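You operate a simulated robot arm through the tools that you are given. There is no shell and no other tool.

You are at the controls of a simulated robot arm. One attempt, no reset.

TASK
Brew the coffee on mild and switch off once it has run through.
Fine: push the basket in and set the maker's dial before you switch on.

The check looks at the end state, three seconds after you hand in, the way a careful person would. Anything else that was tipped, shoved, dropped, spilled or broken makes it a failure.

THE ROBOT
A 7-joint arm with a two-finger parallel gripper, fixed in place. Base frame: the origin is at the foot of the arm, x ahead of it, y to its left, z up; the work surface is at about z = 740. Readings come in mm, degrees, newtons and seconds.
With the tool pointing down near the work surface it reaches from about 100 to 840 mm from the base axis. Its first joint turns from -115.0 to 115.0 degrees. Payload 3.91 kg.
The TCP is the grasp point between the finger pads, 30 mm short of the fingertips. In the tool frame z runs along the fingers and y along their closing line. Largest opening 110 mm; finger width 20, thickness 10; the body of the gripper, 48 by 112 mm, starts 55 mm behind the TCP.
Orientation is told as [roll, pitch, yaw] about the base's x, y, z axes, in that order, counted from this pose: with the fingers straight down and closing along the base's y, the tool's x points along the base's -x, its y along +y and its z along -z.

THE INTERFACE
- The arm moves only by the tool jog_arm. Its argument "targets" is a list of rows, each an object of numbers (a shift or turn left out is 0, a gripper value left out holds the last): "ax", "ay", "az": the turn, a rotation vector about the tool's x, y, z in units of 5 degrees (1.0 is 5 degrees); "tx", "ty", "tz": the shift along the tool's x, y, z in units of 25 mm (1.0 is 25 mm); "claw": the gripper command, from -1 (shut) to 1 (fully open), values between in proportion. In form: [{"ax": .., "ay": .., "az": .., "tx": .., "ty": .., "tz": .., "claw": ..}, ...]. A call has 1 to 20 rows; each row shifts and turns the commanded pose from where the row before left it, along the tool's axes as they then stand. A call with a number of a shift or a turn outside -1 to 1 is refused whole. A row lasts 0.2 s, in which the tool goes at most 50 mm and 8.6 degrees; a call with a longer step from one row to the next is refused whole, and so is a gripper value outside its range. Where a pose cannot be reached the arm comes as near as it can. A force on the tool above 40 N (or 10 N above the force at the start of the call, whichever is more), or a blocked arm, ends the call early, and 0.2 s more pass. The fingers move at their own pace (about 153 mm/s each) and stop on an object; they squeeze with about 24 N. The grip force told is the motor's: it shows also when the fingers shut on nothing. Time passes only in rows, and 0.2 s behind the last, so rows that do not move let the fingers close. It gives the time, the measured TCP pose, the force on the tool (base axes), the opening and the grip force at its end, in the units of the frame above (readings bear some noise), with the torque about the TCP (base axes, N m) and any sound that the robot's microphone picked up.
- Cameras (640 x 400 px; columns grow to the right, rows downward): "scene" is fixed at [218.6, 509.9, 1614.6]; the picture's right is [-0.64, -0.77, 0.00], its down [-0.45, 0.38, -0.81] and it looks along [0.62, -0.52, -0.59] (base axes); focal length 345 px, centre (320, 200). "wrist" rides on the gripper at [72, 17, -103] in the tool frame; the picture's right is [-0.23, 0.97, 0.00], its down [-0.76, -0.18, -0.62] and it looks along [-0.61, -0.14, 0.78] (tool axes); focal length 222 px, centre (320, 200). There is no depth. A picture from a camera that has moved, and an enlarged one, comes with that camera's place and axes in the base frame and with its lens. The place of the scene camera against the robot may be out by one fixed shift of up to 12 mm in any direction.
- snapshot(camera): a new picture of that camera. No time passes.
- raise_lower(by): slides the trunk up (or, below 0, down) by that many mm; the arm rides with it, the base frame stays. It gives what a move gives, with no picture.
- inspect(camera, box): a new picture of the part [left, top, right, bottom] of that camera's present view, enlarged. No time passes.
- job_done(): hands the job in; it is judged then, once.

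Nothing tells you positions but the pictures and the camera data. Unless the task says otherwise, let go and move clear before handing in.

The tools are called after "Request:" by a JSON object that holds its "name" and its "arguments". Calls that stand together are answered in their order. jog_arm: Moves the arm, as the interface text tells. Its arguments: {"type":"object","properties":{"targets":{"type":"array","items":{"type":"object","properties":{"ax":{"type":"number"},"ay":{"type":"number"},"az":{"type":"number"},"tx":{"type":"number"},"ty":{"type":"number"},"tz":{"type":"number"},"claw":{"type":"number"}}}}},"required":["targets"]} The other tools are called the same way: raise_lower (by) slides the trunk up or down; snapshot (camera) takes a picture; inspect (camera, box) takes an enlarged picture of a part of a camera's view; job_done () hands the job in.

At the start:

```text
clock: 0.0
tool_pos: [548.4, 84.4, 1389.3]
tcp_rot: [-0.1, 0.0, 0.0]
contact_force: [-0.1, 1.5, -0.4]
moment: [-0.02, -0.01, 0.0]
gripper_width: 110.1
finger_force: 0.0
trunk travel left (down, up): [-925.0, 65.0]
```

scene: 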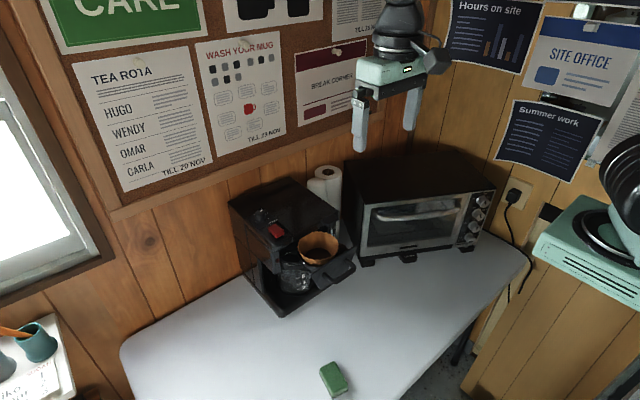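
wrist: 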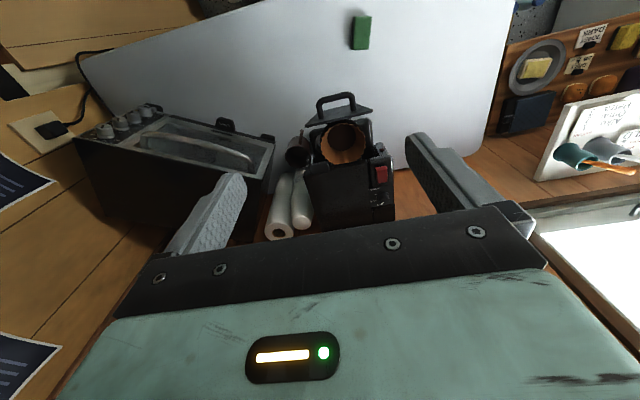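

I see a coffee maker with its filter basket swung or pulled out, a toaster oven beside it, and a paper towel roll behind. I'll enlarge the views first to find the switch, the dial and the basket.

Request:
{"name": "inspect", "arguments": {"camera": "scene", "box": [210, 160, 370, 320]}}

Request:
{"name": "inspect", "arguments": {"camera": "wrist", "box": [250, 80, 450, 250]}}

Request:
{"name": "inspect", "arguments": {"camera": "scene", "box": [180, 0, 380, 170]}}

```text
2.50 times, centred on (290, 240) of scene
camera zoom: at [218.6, 509.9, 1614.6], right [-0.64, -0.77, 0.0], down [-0.45, 0.38, -0.81], along [0.62, -0.52, -0.59], focal length 862 px, centre (395, 100)
```

zoom: 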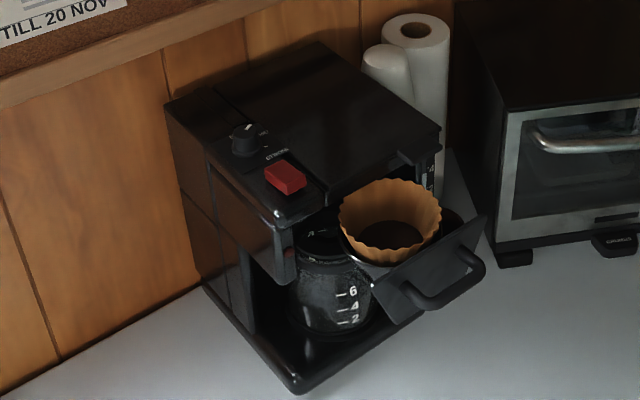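

```text
2.35 times, centred on (350, 165) of wrist
camera zoom: at [477.2, 101.9, 1490.9], right [0.23, 0.97, 0.0], down [0.76, -0.18, 0.62], along [0.61, -0.14, -0.78], focal length 523 px, centre (249, 282)
```

zoom: 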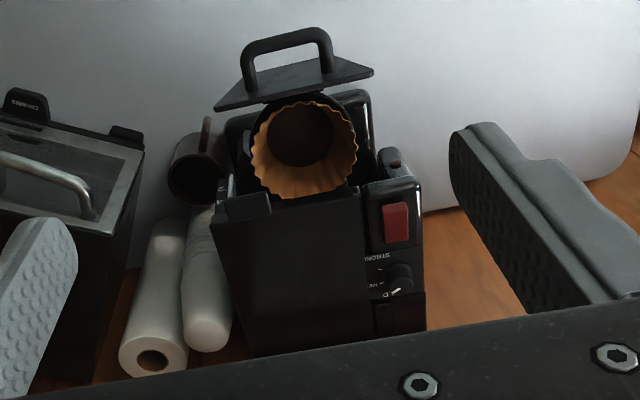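

```text
2.35 times, centred on (280, 85) of scene
camera zoom: at [218.6, 509.9, 1614.6], right [-0.64, -0.77, 0.0], down [-0.45, 0.38, -0.81], along [0.62, -0.52, -0.59], focal length 811 px, centre (414, 471)
```

zoom: 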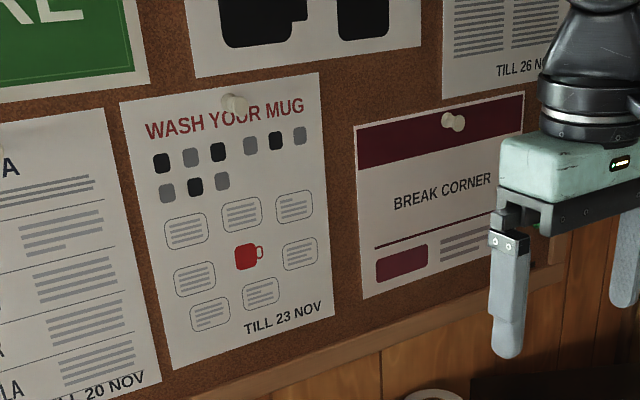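

The maker faces the robot with its basket drawer pulled out toward it. The red switch (about x 782, y 180, z 1050) and a dial (about 852, 178) are on top, so next I'll read the dial markings.

Request:
{"name": "inspect", "arguments": {"camera": "scene", "box": [255, 200, 300, 240]}}

Request:
{"name": "inspect", "arguments": {"camera": "wrist", "box": [360, 150, 410, 220]}}

Request:
{"name": "inspect", "arguments": {"camera": "scene", "box": [270, 210, 370, 320]}}

```text
10.00 times, centred on (278, 220) of scene
camera zoom: at [218.6, 509.9, 1614.6], right [-0.64, -0.77, 0.0], down [-0.45, 0.38, -0.81], along [0.62, -0.52, -0.59], focal length 3448 px, centre (745, 0)
```

zoom: 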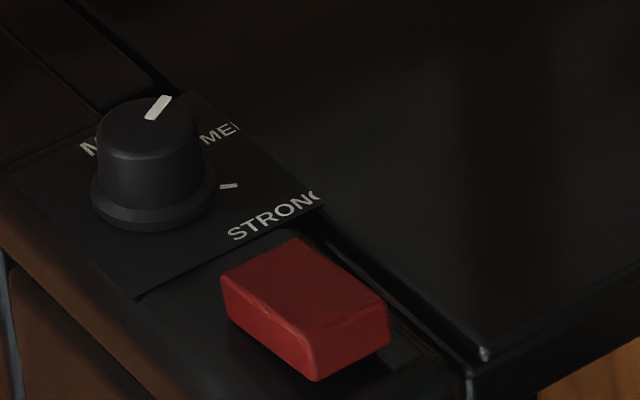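

```text
5.71 times, centred on (385, 185) of wrist
camera zoom: at [477.2, 101.9, 1490.9], right [0.23, 0.97, 0.0], down [0.76, -0.18, 0.62], along [0.61, -0.14, -0.78], focal length 1269 px, centre (-51, 286)
```

zoom: 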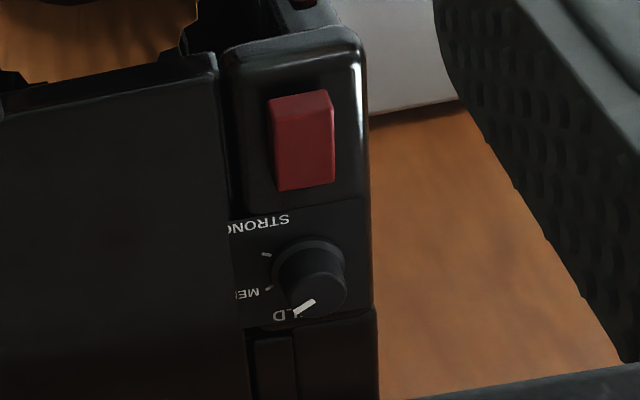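

```text
3.64 times, centred on (320, 265) of scene
camera zoom: at [218.6, 509.9, 1614.6], right [-0.64, -0.77, 0.0], down [-0.45, 0.38, -0.81], along [0.62, -0.52, -0.59], focal length 1254 px, centre (320, -36)
```

zoom: 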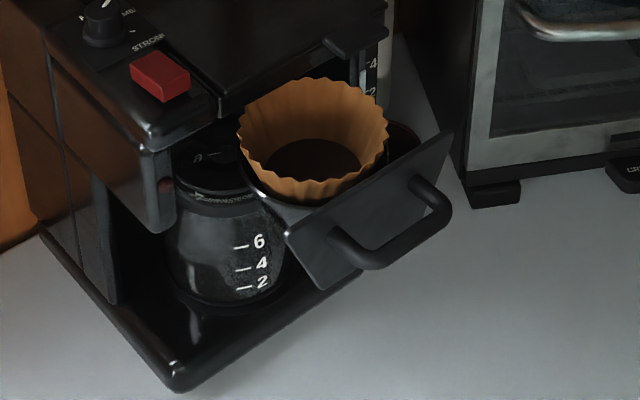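

The drawer plate sits at about x 645 (y 32 to 178, z up to 1010). Its handle bar is centred near (616, 105, 985), and the head's front is at about x 745. I'll close the fingers, back off a little, line up with the handle's centre and lower the trunk.

Request:
{"name": "jog_arm", "arguments": {"targets": [{"tx": 1, "ty": 0.8, "claw": -1}, {"tx": 0.4}, {}]}}

Request:
{"name": "raise_lower", "arguments": {"by": -250}}

Request:
{"name": "snapshot", "arguments": {"camera": "wrist"}}

Request:
{"name": "snapshot", "arguments": {"camera": "scene"}}

```text
clock: 0.8
tool_pos: [512.6, 105.2, 1389.0]
tcp_rot: [0.0, 0.0, -0.1]
contact_force: [-1.1, -0.6, -0.1]
moment: [0.02, 0.03, 0.01]
gripper_width: 0.1
finger_force: 24.0
trunk travel left (down, up): [-925.0, 65.0]
```

```text
clock: 3.4
tool_pos: [511.8, 105.5, 1139.2]
tcp_rot: [0.0, 0.1, -0.1]
contact_force: [-0.1, -0.7, -0.8]
moment: [0.01, 0.01, -0.01]
gripper_width: 0.1
finger_force: 23.6
trunk travel left (down, up): [-675.0, 315.0]
```

```text
taken
camera wrist: at [441.2, 121.8, 1241.8], right [0.23, 0.97, 0.0], down [0.76, -0.18, 0.62], along [0.61, -0.14, -0.78], focal length 222 px, centre (320, 200)
```

wrist: 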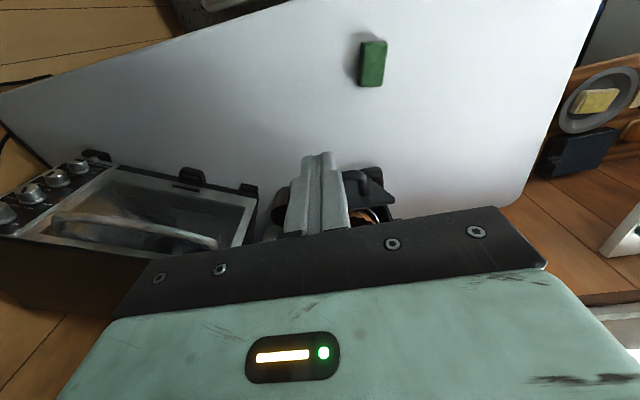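

```text
taken
```

scene: 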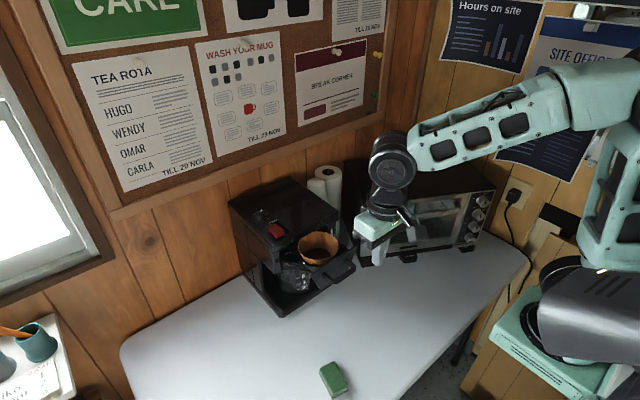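

The fingers are closed and clear of the handle on the robot side. I'll lower to handle height and check the view before pushing.

Request:
{"name": "raise_lower", "arguments": {"by": -158}}

Request:
{"name": "inspect", "arguments": {"camera": "scene", "box": [260, 180, 460, 320]}}

Request:
{"name": "inspect", "arguments": {"camera": "wrist", "box": [220, 100, 460, 260]}}

```text
clock: 5.2
tool_pos: [513.0, 103.9, 981.1]
tcp_rot: [0.1, 0.0, 0.0]
contact_force: [-0.8, 0.4, 0.1]
moment: [-0.02, -0.01, 0.02]
gripper_width: 0.0
finger_force: 23.8
trunk travel left (down, up): [-517.0, 473.0]
```

```text
2.86 times, centred on (360, 250) of scene
camera zoom: at [218.6, 509.9, 1614.6], right [-0.64, -0.77, 0.0], down [-0.45, 0.38, -0.81], along [0.62, -0.52, -0.59], focal length 985 px, centre (206, 57)
```

zoom: 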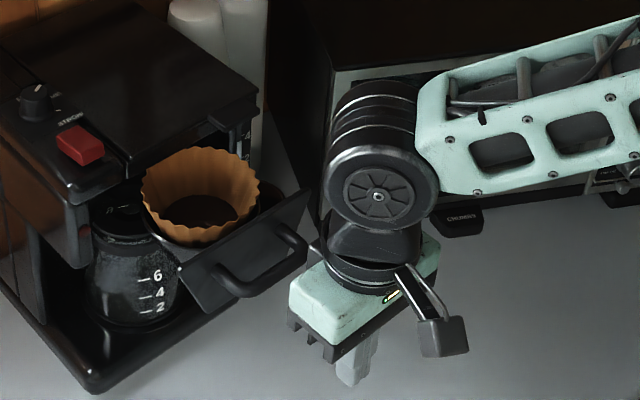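

```text
2.50 times, centred on (340, 180) of wrist
camera zoom: at [441.2, 121.8, 1083.8], right [0.23, 0.97, 0.0], down [0.76, -0.18, 0.62], along [0.61, -0.14, -0.78], focal length 555 px, centre (270, 250)
```

zoom: 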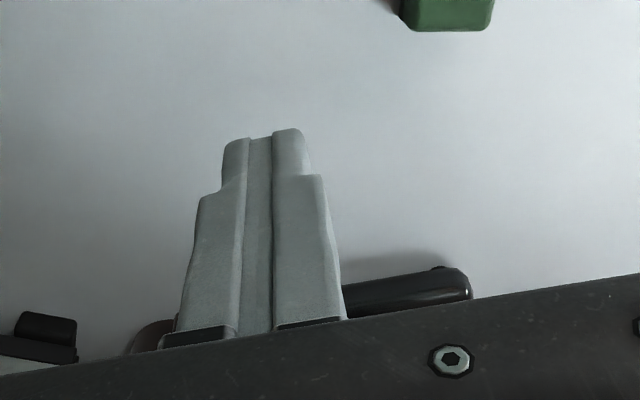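

The handle bar is about 100 mm ahead of the closed fingers and at their height. I'll approach and then push slowly along +x.

Request:
{"name": "jog_arm", "arguments": {"targets": [{"tx": -0.8}, {"tx": -0.8}, {"tx": -0.8}, {"tx": -0.3}, {"tx": -0.3}, {"tx": -0.3}, {"tx": -0.3}, {"tx": -0.3}, {"tx": -0.3}]}}

Request:
{"name": "inspect", "arguments": {"camera": "scene", "box": [220, 180, 420, 320]}}

```text
clock: 7.2
tool_pos: [617.7, 104.1, 983.3]
tcp_rot: [0.1, 0.0, 0.0]
contact_force: [-0.6, -0.4, 0.5]
moment: [-0.02, 0.02, 0.01]
gripper_width: 0.0
finger_force: 24.3
trunk travel left (down, up): [-517.0, 473.0]
```

```text
2.86 times, centred on (320, 250) of scene
camera zoom: at [218.6, 509.9, 1614.6], right [-0.64, -0.77, 0.0], down [-0.45, 0.38, -0.81], along [0.62, -0.52, -0.59], focal length 985 px, centre (320, 57)
```

zoom: 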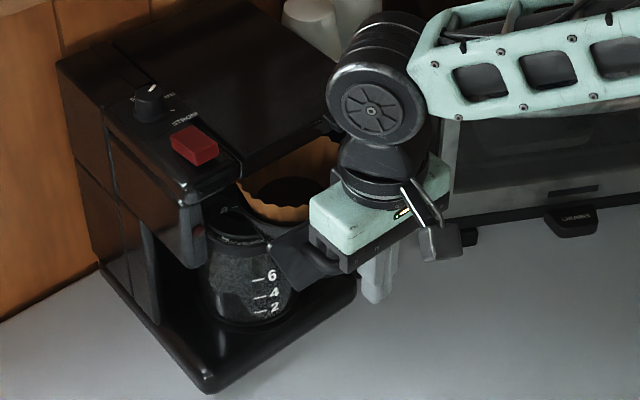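

There is no contact force yet at x 618. I'll look closely at the finger against the handle.

Request:
{"name": "inspect", "arguments": {"camera": "scene", "box": [300, 240, 370, 300]}}

Request:
{"name": "snapshot", "arguments": {"camera": "wrist"}}

```text
6.67 times, centred on (335, 270) of scene
camera zoom: at [218.6, 509.9, 1614.6], right [-0.64, -0.77, 0.0], down [-0.45, 0.38, -0.81], along [0.62, -0.52, -0.59], focal length 2299 px, centre (220, -267)
```

zoom: 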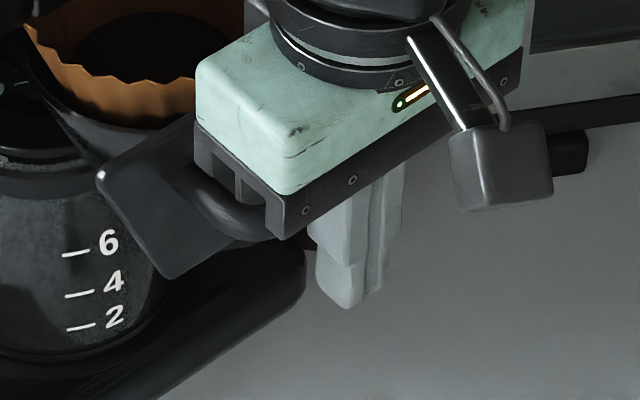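

```text
taken
camera wrist: at [546.3, 121.5, 1084.7], right [0.23, 0.97, 0.0], down [0.76, -0.18, 0.62], along [0.61, -0.14, -0.78], focal length 222 px, centre (320, 200)
```

wrist: 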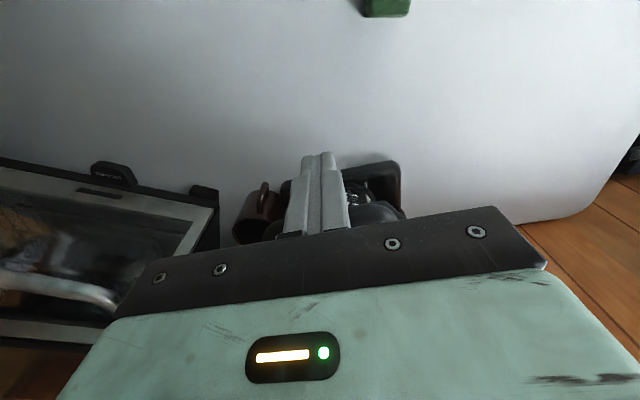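

Comparing pictures, the drawer plate has already moved in by about 30 mm, so the finger is pushing it with very little force. I'll keep pushing in smaller steps.

Request:
{"name": "jog_arm", "arguments": {"targets": [{"tx": -0.25}, {"tx": -0.25}, {"tx": -0.25}, {"tx": -0.25}, {"tx": -0.25}, {"tx": -0.25}, {"tx": -0.25}]}}

Request:
{"name": "inspect", "arguments": {"camera": "scene", "box": [220, 180, 380, 320]}}

```text
clock: 8.8
tool_pos: [661.3, 103.7, 982.0]
tcp_rot: [-0.1, -0.1, 0.0]
contact_force: [-1.1, 0.0, 0.0]
moment: [0.02, 0.0, 0.0]
gripper_width: 0.0
finger_force: 23.9
trunk travel left (down, up): [-517.0, 473.0]
```

```text
2.86 times, centred on (300, 250) of scene
camera zoom: at [218.6, 509.9, 1614.6], right [-0.64, -0.77, 0.0], down [-0.45, 0.38, -0.81], along [0.62, -0.52, -0.59], focal length 985 px, centre (377, 57)
```

zoom: 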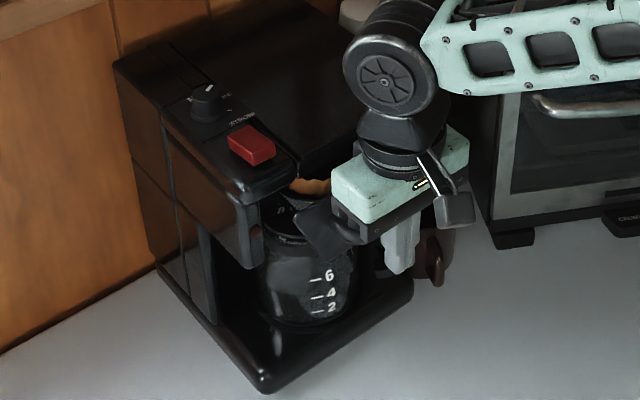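

The drawer is sliding in freely and needs roughly 40–50 mm more. I'll continue in smaller steps and watch the force.

Request:
{"name": "jog_arm", "arguments": {"targets": [{"tx": -0.2}, {"tx": -0.2}, {"tx": -0.2}, {"tx": -0.15}, {"tx": -0.15}, {"tx": -0.1}]}}

Request:
{"name": "inspect", "arguments": {"camera": "scene", "box": [220, 180, 380, 320]}}

Request:
{"name": "snapshot", "arguments": {"camera": "wrist"}}

```text
clock: 10.2
tool_pos: [685.1, 103.6, 982.1]
tcp_rot: [-0.1, 0.0, 0.0]
contact_force: [-0.7, 0.3, -0.7]
moment: [0.0, -0.01, 0.02]
gripper_width: 0.1
finger_force: 24.4
trunk travel left (down, up): [-517.0, 473.0]
```

```text
2.86 times, centred on (300, 250) of scene
camera zoom: at [218.6, 509.9, 1614.6], right [-0.64, -0.77, 0.0], down [-0.45, 0.38, -0.81], along [0.62, -0.52, -0.59], focal length 985 px, centre (377, 57)
```

zoom: 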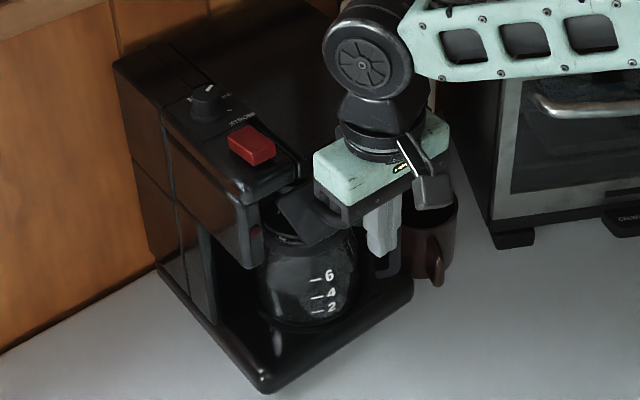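

```text
taken
camera wrist: at [614.6, 121.5, 1084.0], right [0.23, 0.97, 0.0], down [0.76, -0.18, 0.62], along [0.61, -0.14, -0.78], focal length 222 px, centre (320, 200)
```

wrist: 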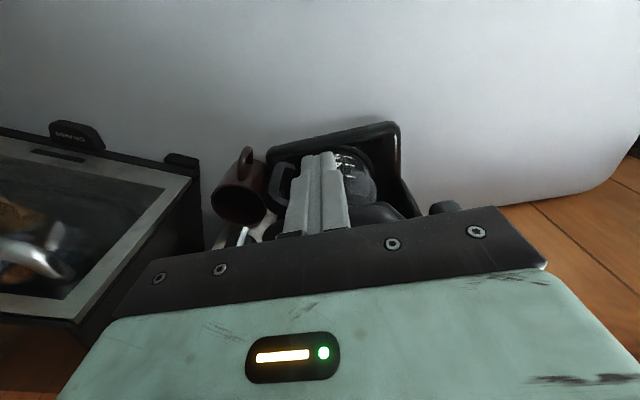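

The plate is nearly flush with the head's front. I'll continue in small steps until it seats.

Request:
{"name": "jog_arm", "arguments": {"targets": [{"tx": -0.1}, {"tx": -0.1}, {"tx": -0.1}, {"tx": -0.1}]}}

Request:
{"name": "inspect", "arguments": {"camera": "scene", "box": [250, 210, 350, 290]}}

```text
clock: 11.3
tool_pos: [691.2, 104.1, 981.4]
tcp_rot: [-0.1, 0.5, -0.3]
contact_force: [-21.5, -5.5, 5.3]
moment: [0.18, -1.61, -1.18]
gripper_width: 0.0
finger_force: 24.3
trunk travel left (down, up): [-517.0, 473.0]
stopped in row 4: the force on the tool passed its limit at 41 N (the readings are from after the stop); the commanded pose is now the measured one
```

```text
5.00 times, centred on (300, 250) of scene
camera zoom: at [218.6, 509.9, 1614.6], right [-0.64, -0.77, 0.0], down [-0.45, 0.38, -0.81], along [0.62, -0.52, -0.59], focal length 1724 px, centre (420, -50)
```

zoom: 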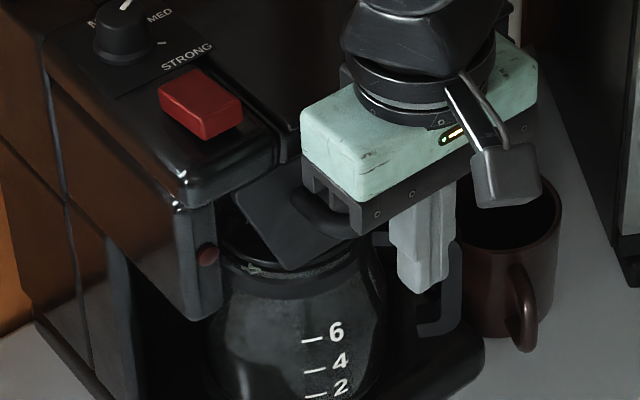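

The force moments put the contact at about z 1055, y 49. That means the gripper body touched the lid's front tab, not the drawer bottoming out. The switch is at the same pixel as before, so the maker hasn't moved; I'll back off and look.

Request:
{"name": "jog_arm", "arguments": {"targets": [{"tx": 0.3}, {"tx": 1}, {"tx": 1}, {"tx": 1}, {"tx": 1}]}}

Request:
{"name": "inspect", "arguments": {"camera": "scene", "box": [250, 200, 370, 296]}}

Request:
{"name": "snapshot", "arguments": {"camera": "scene"}}

```text
clock: 12.6
tool_pos: [587.0, 103.3, 981.9]
tcp_rot: [-0.2, 0.3, -0.2]
contact_force: [0.1, 0.1, -1.1]
moment: [-0.01, 0.01, 0.02]
gripper_width: 0.2
finger_force: 24.0
trunk travel left (down, up): [-517.0, 473.0]
```

```text
4.17 times, centred on (310, 248) of scene
camera zoom: at [218.6, 509.9, 1614.6], right [-0.64, -0.77, 0.0], down [-0.45, 0.38, -0.81], along [0.62, -0.52, -0.59], focal length 1437 px, centre (362, 0)
```

zoom: 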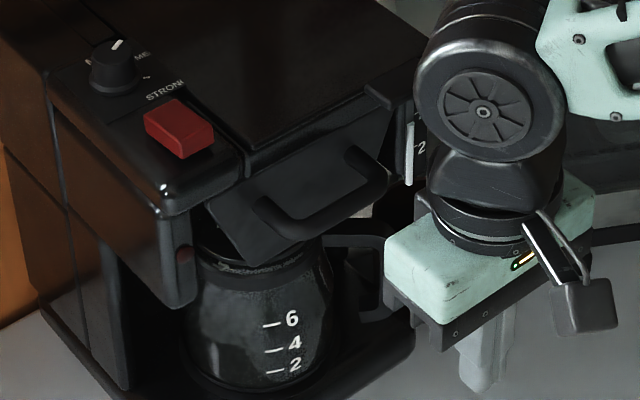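

```text
taken
```

scene: 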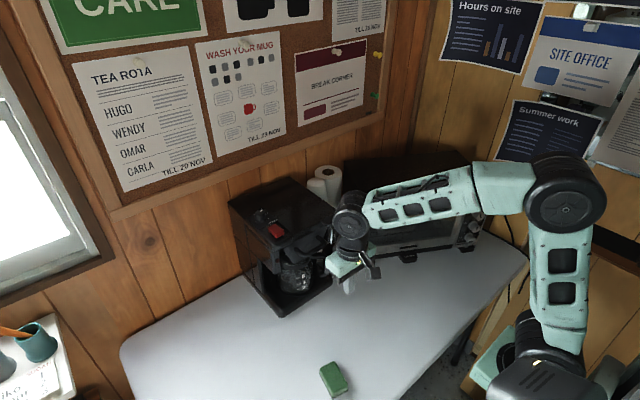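

The drawer is nearly home, with the lid tab overhanging the right side of the plate. I'll tilt the fingers forward 45° so the gripper body stays back from the tab, and this also gives a frontal wrist view.

Request:
{"name": "jog_arm", "arguments": {"targets": [{"ay": -1}, {"ay": -1}, {"ay": -1}, {"ay": -1}, {"ay": -1}, {"ay": -1}, {"ay": -1}, {"ay": -1}, {"ay": -1}]}}

Request:
{"name": "snapshot", "arguments": {"camera": "wrist"}}

Request:
{"name": "snapshot", "arguments": {"camera": "scene"}}

```text
clock: 14.6
tool_pos: [587.3, 104.6, 981.5]
tcp_rot: [-0.1, -44.5, 0.0]
contact_force: [-0.2, 0.2, 0.3]
moment: [-0.01, 0.0, -0.01]
gripper_width: 0.2
finger_force: 24.1
trunk travel left (down, up): [-517.0, 473.0]
```

```text
taken
camera wrist: at [463.6, 122.7, 1003.2], right [0.16, 0.97, 0.16], down [0.1, -0.18, 0.98], along [0.98, -0.14, -0.13], focal length 222 px, centre (320, 200)
```

wrist: 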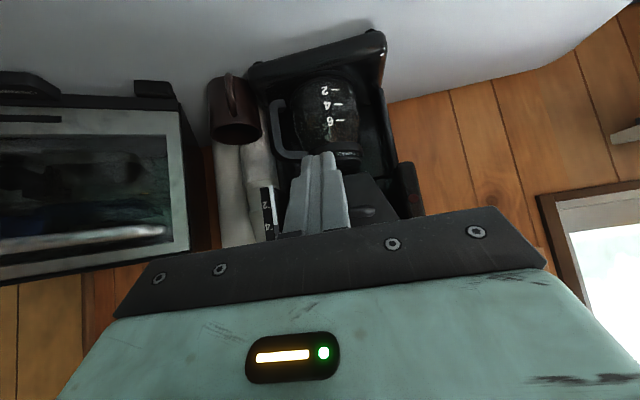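

```text
taken
```

scene: 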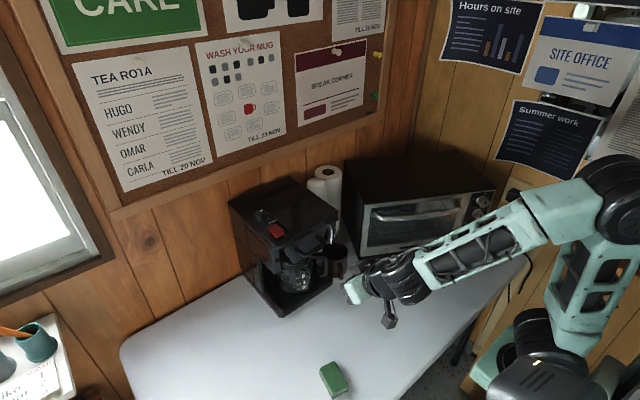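

Request:
{"name": "inspect", "arguments": {"camera": "scene", "box": [250, 200, 350, 280]}}

Request:
{"name": "inspect", "arguments": {"camera": "wrist", "box": [230, 140, 440, 240]}}

```text
5.00 times, centred on (300, 240) of scene
camera zoom: at [218.6, 509.9, 1614.6], right [-0.64, -0.77, 0.0], down [-0.45, 0.38, -0.81], along [0.62, -0.52, -0.59], focal length 1724 px, centre (420, 0)
```

zoom: 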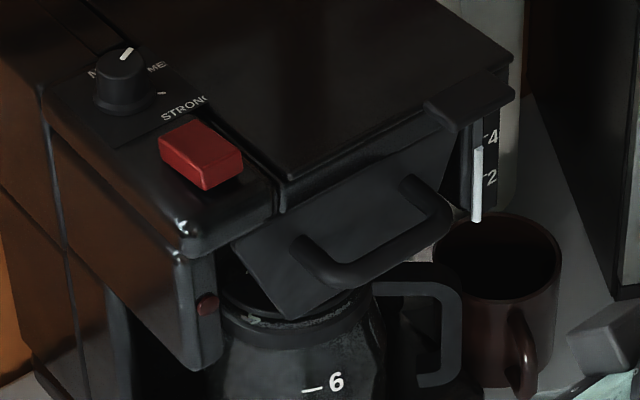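

```text
3.05 times, centred on (335, 190) of wrist
camera zoom: at [463.6, 122.7, 1003.2], right [0.16, 0.97, 0.16], down [0.1, -0.18, 0.98], along [0.98, -0.14, -0.13], focal length 677 px, centre (274, 230)
```

zoom: 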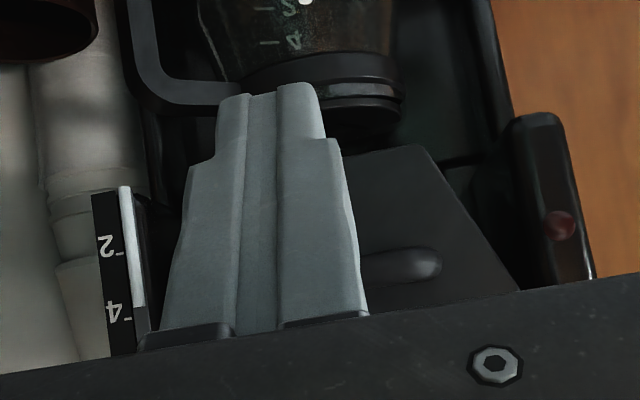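

The plate now sits at roughly x 745–750, with the bar at about z 993 and its face at x ≈ 701. I'll tilt to about 75° so the fingertips meet the bar squarely, and raise 20 mm.

Request:
{"name": "jog_arm", "arguments": {"targets": [{"ay": -1}, {"ay": -1}, {"ay": -1}, {"ay": -1}, {"ay": -1}, {"ay": -1}]}}

Request:
{"name": "raise_lower", "arguments": {"by": 20}}

Request:
{"name": "snapshot", "arguments": {"camera": "wrist"}}

Request:
{"name": "snapshot", "arguments": {"camera": "scene"}}

```text
clock: 15.9
tool_pos: [586.8, 104.5, 982.1]
tcp_rot: [-0.2, -74.7, 0.0]
contact_force: [-0.3, 0.0, 0.4]
moment: [-0.02, 0.01, -0.01]
gripper_width: 0.0
finger_force: 24.1
trunk travel left (down, up): [-517.0, 473.0]
```

```text
clock: 16.6
tool_pos: [586.2, 104.8, 1001.3]
tcp_rot: [-0.3, -74.6, 0.2]
contact_force: [0.3, 0.9, 0.4]
moment: [-0.01, 0.01, -0.04]
gripper_width: 0.0
finger_force: 24.1
trunk travel left (down, up): [-537.0, 453.0]
```

```text
taken
camera wrist: at [468.4, 121.8, 958.2], right [0.06, 0.97, 0.22], down [-0.4, -0.18, 0.9], along [0.91, -0.14, 0.38], focal length 222 px, centre (320, 200)
```

wrist: 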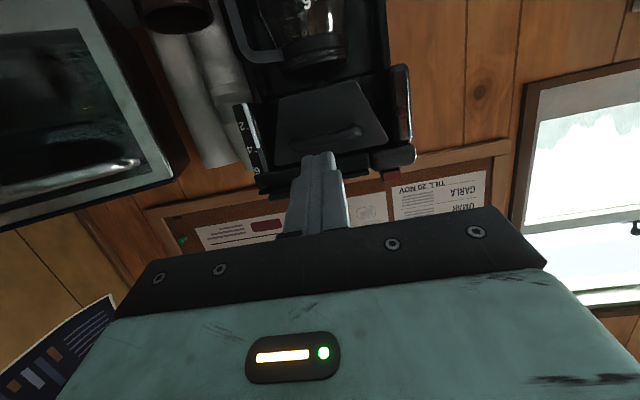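

```text
taken
```

scene: 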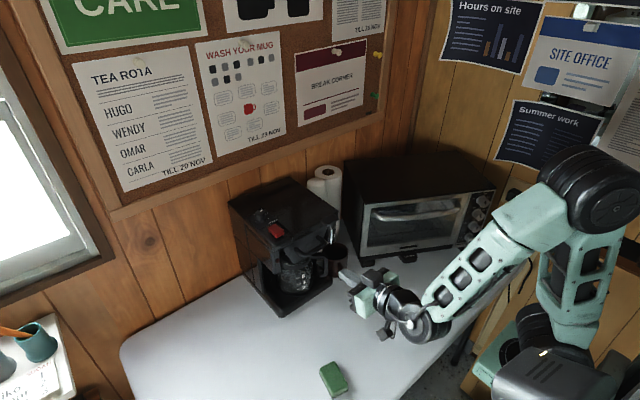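

Request:
{"name": "inspect", "arguments": {"camera": "wrist", "box": [210, 50, 430, 210]}}

```text
2.50 times, centred on (320, 130) of wrist
camera zoom: at [468.4, 121.8, 958.2], right [0.06, 0.97, 0.22], down [-0.4, -0.18, 0.9], along [0.91, -0.14, 0.38], focal length 555 px, centre (320, 375)
```

zoom: 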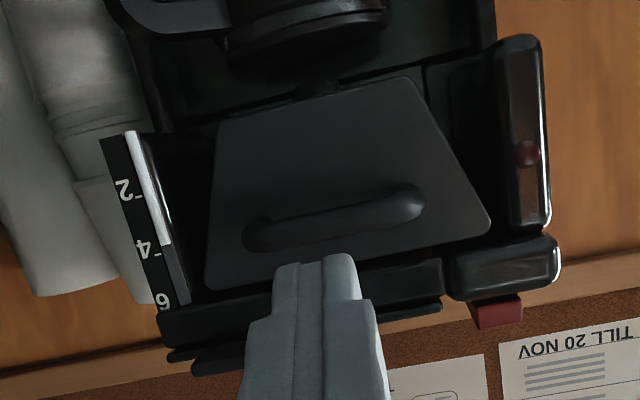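

The bar centre is at about (705, 107, 989) with the fingertips in line behind it. I'll close the gap and then push gently in 2–2.5 mm steps.

Request:
{"name": "jog_arm", "arguments": {"targets": [{"tz": 0.964, "tx": -0.266}, {"tz": 0.964, "tx": -0.266}, {"tz": 0.771, "tx": -0.213}, {"tz": 0.1, "tx": -0.027}, {"tz": 0.1, "tx": -0.027}, {"tz": 0.1, "tx": -0.027}]}}

Request:
{"name": "inspect", "arguments": {"camera": "wrist", "box": [210, 50, 430, 210]}}

Request:
{"name": "inspect", "arguments": {"camera": "scene", "box": [250, 200, 350, 280]}}

```text
clock: 18.0
tool_pos: [665.0, 104.4, 1002.2]
tcp_rot: [-0.2, -74.5, 0.1]
contact_force: [-0.2, -0.6, -0.6]
moment: [0.01, -0.02, 0.0]
gripper_width: 0.0
finger_force: 24.7
trunk travel left (down, up): [-537.0, 453.0]
```

```text
2.50 times, centred on (320, 130) of wrist
camera zoom: at [546.8, 121.3, 958.5], right [0.06, 0.97, 0.22], down [-0.4, -0.18, 0.9], along [0.91, -0.14, 0.38], focal length 555 px, centre (320, 375)
```

zoom: 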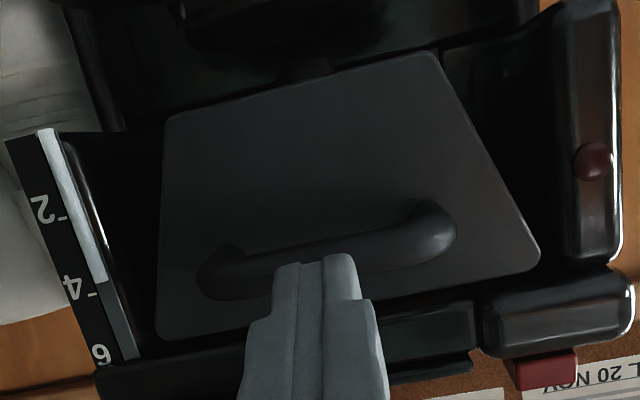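

```text
5.00 times, centred on (300, 240) of scene
camera zoom: at [218.6, 509.9, 1614.6], right [-0.64, -0.77, 0.0], down [-0.45, 0.38, -0.81], along [0.62, -0.52, -0.59], focal length 1724 px, centre (420, 0)
```

zoom: 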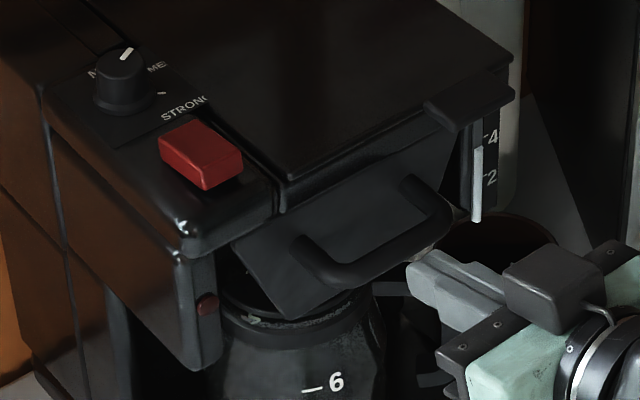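

The tips are just short of the bar and slightly high. I'll lower 6 mm and continue in small steps.

Request:
{"name": "raise_lower", "arguments": {"by": -6}}

Request:
{"name": "jog_arm", "arguments": {"targets": [{"tz": 0.1, "tx": -0.027}, {"tz": 0.1, "tx": -0.027}, {"tz": 0.1, "tx": -0.027}, {"tz": 0.1, "tx": -0.027}]}}

Request:
{"name": "inspect", "arguments": {"camera": "wrist", "box": [210, 50, 430, 210]}}

```text
clock: 18.6
tool_pos: [664.7, 103.9, 996.3]
tcp_rot: [-0.3, -74.6, 0.2]
contact_force: [0.4, 0.8, 0.0]
moment: [0.01, -0.02, 0.02]
gripper_width: 0.1
finger_force: 23.7
trunk travel left (down, up): [-531.0, 459.0]
```

```text
clock: 19.6
tool_pos: [674.0, 103.5, 995.8]
tcp_rot: [-0.4, -74.6, 0.2]
contact_force: [-0.3, -0.6, 0.3]
moment: [0.02, 0.0, 0.0]
gripper_width: 0.0
finger_force: 23.8
trunk travel left (down, up): [-531.0, 459.0]
```

```text
2.50 times, centred on (320, 130) of wrist
camera zoom: at [556.8, 121.9, 953.0], right [0.06, 0.97, 0.22], down [-0.4, -0.18, 0.9], along [0.91, -0.14, 0.38], focal length 555 px, centre (320, 375)
```

zoom: 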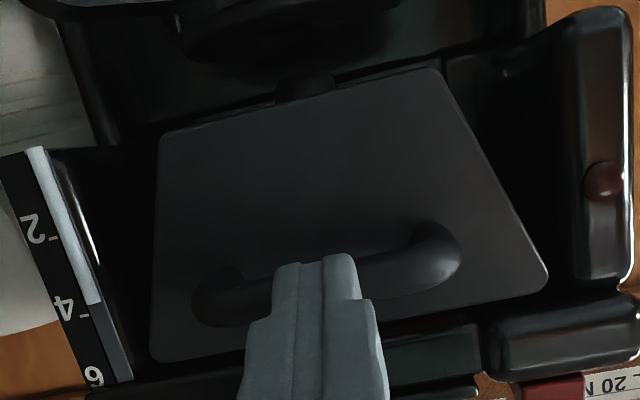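

Request:
{"name": "jog_arm", "arguments": {"targets": [{"tz": 0.1, "tx": -0.027}, {"tz": 0.1, "tx": -0.027}, {"tz": 0.1, "tx": -0.027}, {"tz": 0.1, "tx": -0.027}]}}

Request:
{"name": "inspect", "arguments": {"camera": "wrist", "box": [210, 50, 430, 210]}}

Request:
{"name": "inspect", "arguments": {"camera": "scene", "box": [250, 200, 350, 280]}}

```text
clock: 20.3
tool_pos: [677.0, 104.2, 997.0]
tcp_rot: [-0.5, -74.5, 0.5]
contact_force: [-26.8, -8.2, 8.4]
moment: [0.06, -0.17, -0.12]
gripper_width: 0.0
finger_force: 24.2
trunk travel left (down, up): [-531.0, 459.0]
stopped in row 3: the force on the tool passed its limit at 44 N (the readings are from after the stop); the commanded pose is now the measured one
```

```text
2.50 times, centred on (320, 130) of wrist
camera zoom: at [559.1, 121.7, 952.9], right [0.06, 0.97, 0.22], down [-0.4, -0.18, 0.9], along [0.92, -0.14, 0.38], focal length 555 px, centre (320, 375)
```

zoom: 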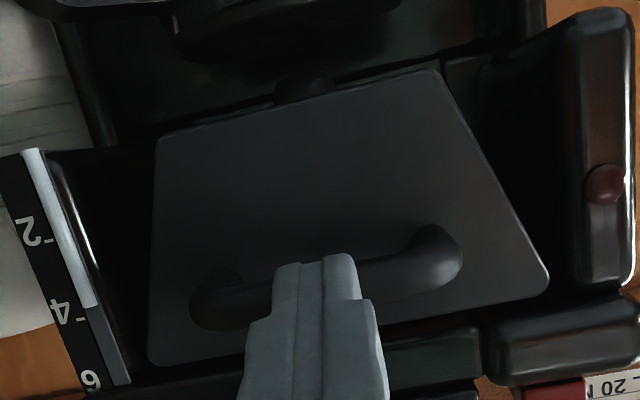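

```text
5.00 times, centred on (300, 240) of scene
camera zoom: at [218.6, 509.9, 1614.6], right [-0.64, -0.77, 0.0], down [-0.45, 0.38, -0.81], along [0.62, -0.52, -0.59], focal length 1724 px, centre (420, 0)
```

zoom: 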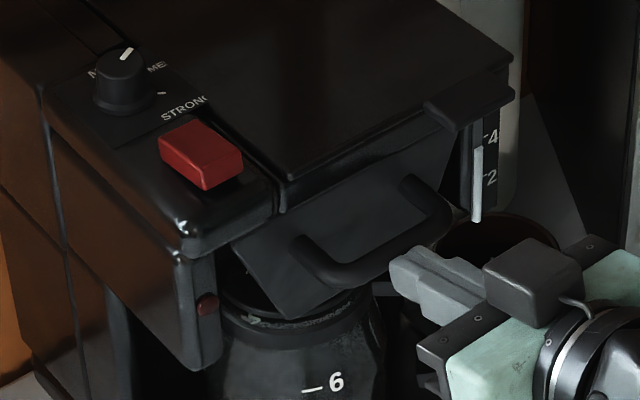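

The bar stopped hard at 44 N without moving. Triangulation puts the plate at x ≈ 753, just behind the lamp post front at 745, so the basket is fully in and the maker has not shifted. I'll retract, straighten the tool and raise it to view the dial.

Request:
{"name": "jog_arm", "arguments": {"targets": [{"tz": -0.4, "tx": 0.11}, {"tz": -0.964, "tx": 0.266}, {"tz": -0.964, "tx": 0.266}, {"tz": -0.964, "tx": 0.266}, {"tz": -0.964, "tx": 0.266}]}}

Request:
{"name": "jog_arm", "arguments": {"targets": [{"ay": 1}, {"ay": 1}, {"ay": 1}, {"ay": 1}, {"ay": 1}, {"ay": 1}, {"ay": 1}, {"ay": 1}, {"ay": 1}, {"ay": 1}, {"ay": 1}, {"ay": 1}, {"ay": 1}, {"ay": 1}, {"ay": 0.9}]}}

Request:
{"name": "raise_lower", "arguments": {"by": 205}}

Request:
{"name": "jog_arm", "arguments": {"targets": [{"tx": -1}, {"tx": -1}, {"tx": -1}, {"tx": -1}, {"tx": -1}]}}

Request:
{"name": "snapshot", "arguments": {"camera": "wrist"}}

Request:
{"name": "snapshot", "arguments": {"camera": "scene"}}

```text
clock: 21.5
tool_pos: [569.2, 105.5, 994.4]
tcp_rot: [-0.5, -74.4, 0.5]
contact_force: [0.5, -0.9, 0.1]
moment: [-0.03, -0.02, -0.03]
gripper_width: 0.0
finger_force: 24.2
trunk travel left (down, up): [-531.0, 459.0]
```

```text
clock: 24.7
tool_pos: [569.5, 105.7, 993.8]
tcp_rot: [-0.3, 0.2, 0.0]
contact_force: [0.5, 0.2, 0.5]
moment: [0.01, -0.01, 0.01]
gripper_width: 0.1
finger_force: 24.5
trunk travel left (down, up): [-531.0, 459.0]
```

```text
clock: 26.9
tool_pos: [570.3, 104.1, 1199.1]
tcp_rot: [-0.1, 0.1, 0.1]
contact_force: [-0.4, -0.2, -0.1]
moment: [-0.01, -0.04, 0.01]
gripper_width: 0.0
finger_force: 24.2
trunk travel left (down, up): [-736.0, 254.0]
```

```text
clock: 28.1
tool_pos: [692.6, 104.6, 1199.7]
tcp_rot: [-0.2, 0.2, 0.0]
contact_force: [-1.3, 0.6, 0.7]
moment: [0.0, -0.02, 0.0]
gripper_width: 0.1
finger_force: 23.9
trunk travel left (down, up): [-736.0, 254.0]
```

```text
taken
camera wrist: at [621.4, 122.7, 1301.5], right [0.23, 0.97, 0.0], down [0.76, -0.18, 0.62], along [0.61, -0.14, -0.78], focal length 222 px, centre (320, 200)
```

wrist: 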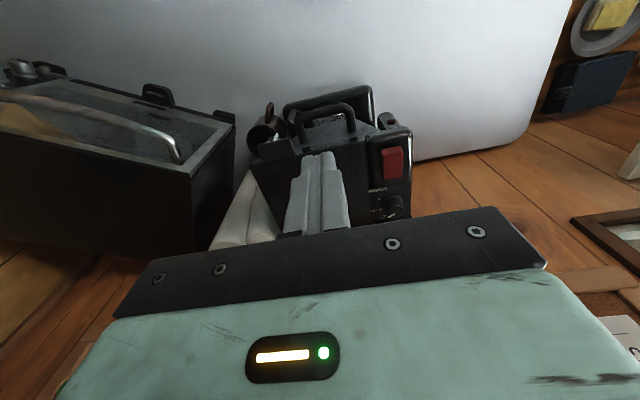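

```text
taken
```

scene: 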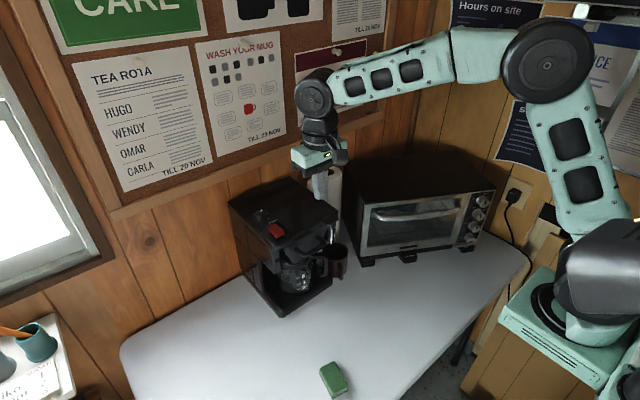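

From above, the drawer plate is under the head's front edge with only the handle protruding. I'll move forward more for a close dial view.

Request:
{"name": "jog_arm", "arguments": {"targets": [{"tx": -1, "ty": 0.5}, {"tx": -1}, {"tx": -0.6}]}}

Request:
{"name": "inspect", "arguments": {"camera": "wrist", "box": [350, 90, 450, 210]}}

Request:
{"name": "snapshot", "arguments": {"camera": "wrist"}}

```text
clock: 28.9
tool_pos: [758.5, 117.5, 1197.4]
tcp_rot: [-0.2, 0.1, 0.0]
contact_force: [0.0, -0.6, -0.3]
moment: [0.01, -0.01, 0.03]
gripper_width: 0.0
finger_force: 24.1
trunk travel left (down, up): [-736.0, 254.0]
```

```text
3.33 times, centred on (400, 150) of wrist
camera zoom: at [687.3, 135.7, 1300.9], right [0.23, 0.97, 0.0], down [0.76, -0.18, 0.62], along [0.61, -0.14, -0.78], focal length 740 px, centre (53, 367)
```

zoom: 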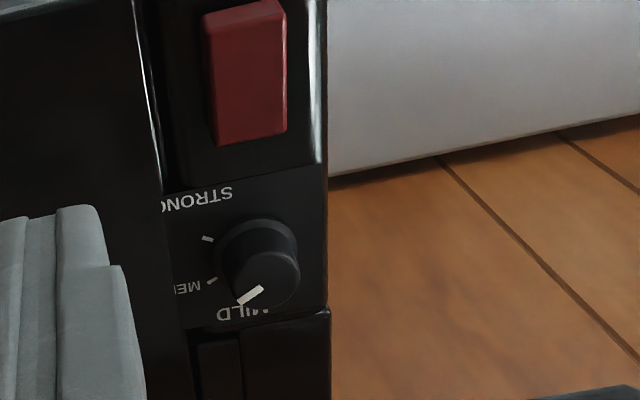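

```text
taken
camera wrist: at [687.3, 135.7, 1300.9], right [0.23, 0.97, 0.0], down [0.76, -0.18, 0.62], along [0.61, -0.14, -0.78], focal length 222 px, centre (320, 200)
```

wrist: 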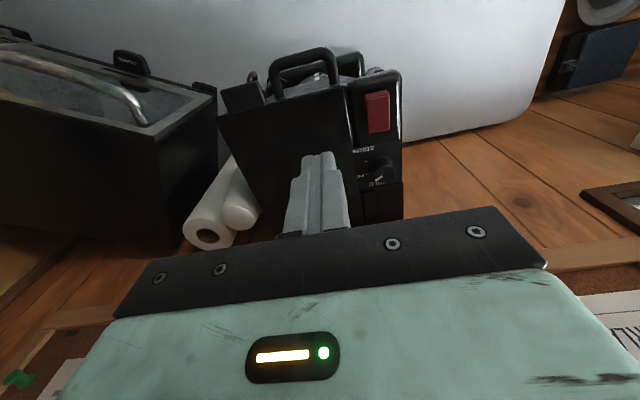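

Request:
{"name": "inspect", "arguments": {"camera": "wrist", "box": [365, 140, 410, 195]}}

Request:
{"name": "inspect", "arguments": {"camera": "scene", "box": [255, 200, 295, 235]}}

```text
7.27 times, centred on (388, 168) of wrist
camera zoom: at [687.3, 135.7, 1300.9], right [0.23, 0.97, 0.0], down [0.76, -0.18, 0.62], along [0.61, -0.14, -0.78], focal length 1615 px, centre (-171, 436)
```

zoom: 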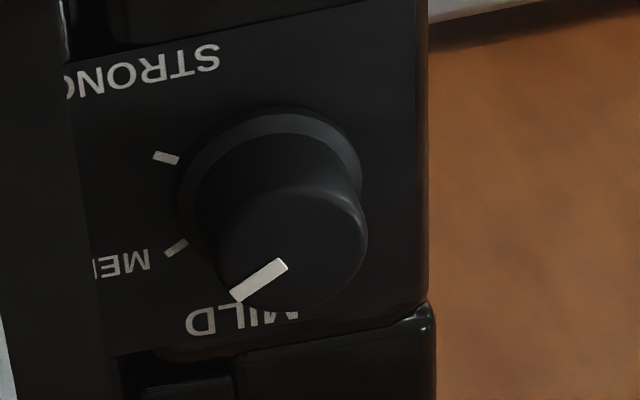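

```text
11.43 times, centred on (275, 218) of scene
camera zoom: at [218.6, 509.9, 1614.6], right [-0.64, -0.77, 0.0], down [-0.45, 0.38, -0.81], along [0.62, -0.52, -0.59], focal length 3941 px, centre (834, 0)
```

zoom: 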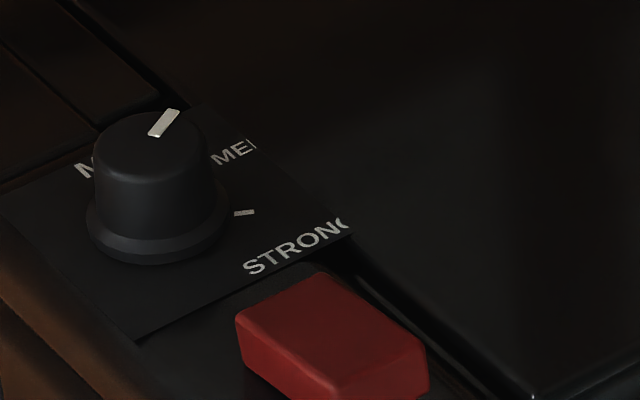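

The panel is at z ≈ 1043 and the knob's centre at about (852, 180), with its top near z 1061 and a top diameter of about 26 mm. The pointer is on MED, and MILD lies toward the wall, about 57° counterclockwise from above. I'll move over the knob at a safe height to test reach and see the MILD tick.

Request:
{"name": "jog_arm", "arguments": {"targets": [{"tx": -0.94, "ty": 0.62}, {"tx": -0.94, "ty": 0.62}, {"tx": -0.94, "ty": 0.63}, {"tx": -0.94, "ty": 0.63, "claw": 0.0}, {}]}}

Request:
{"name": "snapshot", "arguments": {"camera": "wrist"}}

Request:
{"name": "inspect", "arguments": {"camera": "wrist", "box": [280, 80, 370, 160]}}

```text
clock: 30.1
tool_pos: [839.2, 171.0, 1191.1]
tcp_rot: [-0.2, 0.2, 0.0]
contact_force: [0.4, -0.5, 0.9]
moment: [-0.02, 0.01, 0.0]
gripper_width: 54.8
finger_force: 0.2
out of reach, approached as far as the arm can: row 4
trunk travel left (down, up): [-736.0, 254.0]
```

```text
taken
camera wrist: at [767.0, 189.4, 1294.5], right [0.23, 0.97, 0.0], down [0.76, -0.18, 0.62], along [0.6, -0.14, -0.78], focal length 222 px, centre (320, 200)
```

wrist: 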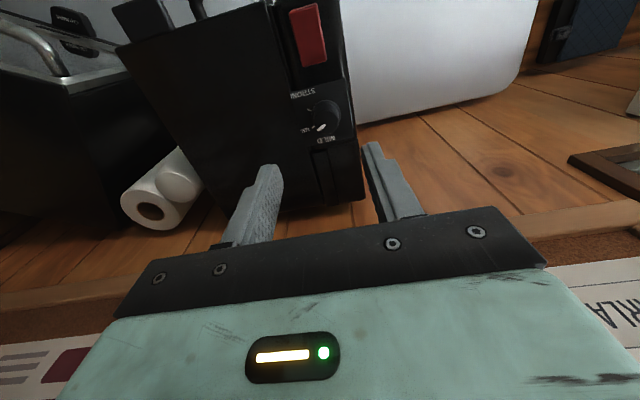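

```text
5.00 times, centred on (325, 120) of wrist
camera zoom: at [767.0, 189.4, 1294.5], right [0.23, 0.97, 0.0], down [0.76, -0.18, 0.62], along [0.6, -0.14, -0.78], focal length 1111 px, centre (295, 600)
```

zoom: 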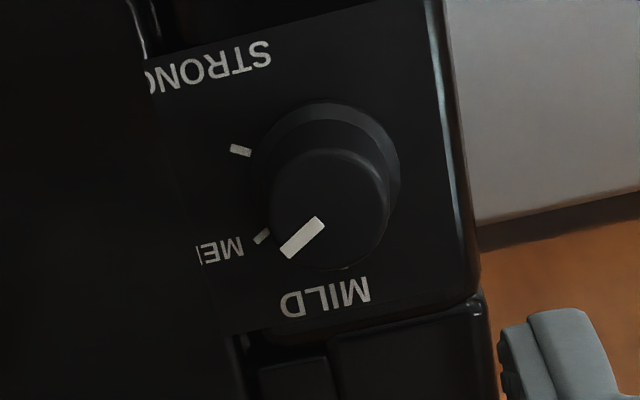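

Straight-down reach falls short here because the shoulder is low relative to the tool. I'll raise the trunk and bring the tool down instead, which gives more reach. I'll also yaw the tool about 60° so the fingers straddle the knob clear of the lid and the switch.

Request:
{"name": "raise_lower", "arguments": {"by": 170}}

Request:
{"name": "jog_arm", "arguments": {"targets": [{"tz": 1, "az": -1}, {"tz": 1, "az": -1}, {"tz": 1, "az": -1}, {"tz": 1, "az": -1}, {"tz": 1, "az": -1}, {"tz": 1, "az": -1}, {"az": -1}, {"az": -1}, {"az": -1}, {"az": -1}, {"az": -1}, {"az": -1}]}}

Request:
{"name": "snapshot", "arguments": {"camera": "wrist"}}

Request:
{"name": "snapshot", "arguments": {"camera": "scene"}}

```text
clock: 32.0
tool_pos: [839.8, 170.7, 1363.0]
tcp_rot: [-0.1, 0.1, 0.0]
contact_force: [-1.0, -0.4, -0.7]
moment: [0.01, 0.02, -0.01]
gripper_width: 55.0
finger_force: 0.2
trunk travel left (down, up): [-906.0, 84.0]
```

```text
clock: 34.6
tool_pos: [838.0, 171.7, 1210.8]
tcp_rot: [0.0, 0.2, 60.1]
contact_force: [0.3, -0.1, -0.1]
moment: [0.01, 0.0, -0.03]
gripper_width: 54.7
finger_force: 0.0
trunk travel left (down, up): [-906.0, 84.0]
```

```text
taken
camera wrist: at [788.5, 118.0, 1314.3], right [-0.73, 0.68, 0.0], down [0.54, 0.57, 0.62], along [0.42, 0.45, -0.78], focal length 222 px, centre (320, 200)
```

wrist: 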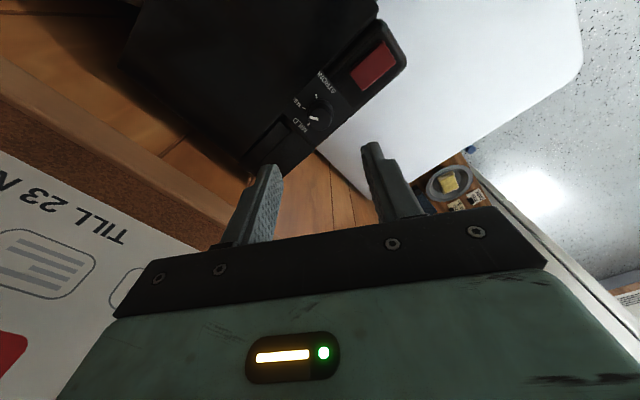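

```text
taken
```

scene: 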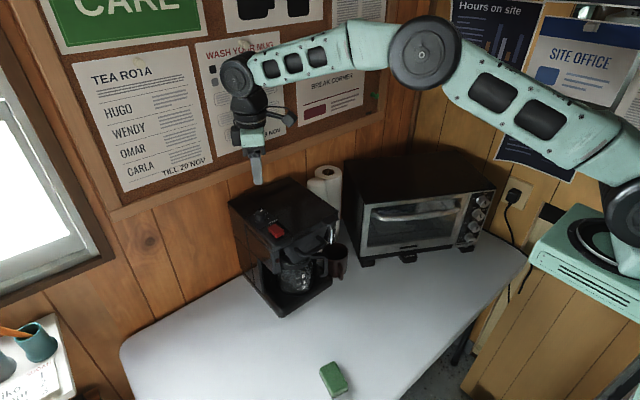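

Request:
{"name": "inspect", "arguments": {"camera": "wrist", "box": [280, 80, 350, 140]}}

Request:
{"name": "inspect", "arguments": {"camera": "scene", "box": [220, 120, 320, 240]}}

```text
6.67 times, centred on (315, 110) of wrist
camera zoom: at [788.5, 118.0, 1314.3], right [-0.73, 0.68, 0.0], down [0.54, 0.57, 0.62], along [0.42, 0.45, -0.78], focal length 1481 px, centre (353, 800)
```

zoom: 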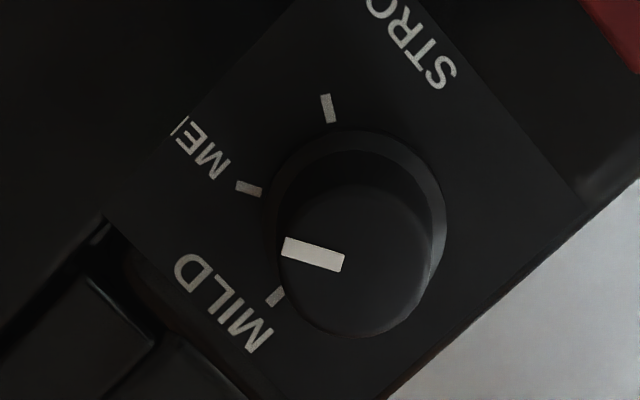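

```text
3.33 times, centred on (270, 180) of scene
camera zoom: at [218.6, 509.9, 1614.6], right [-0.64, -0.77, 0.0], down [-0.45, 0.38, -0.81], along [0.62, -0.52, -0.59], focal length 1149 px, centre (487, 267)
```

zoom: 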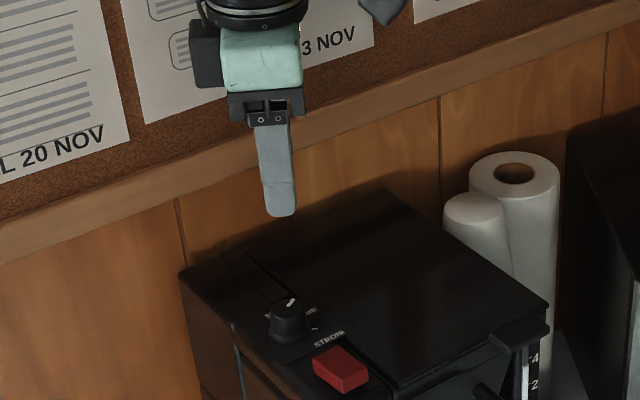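

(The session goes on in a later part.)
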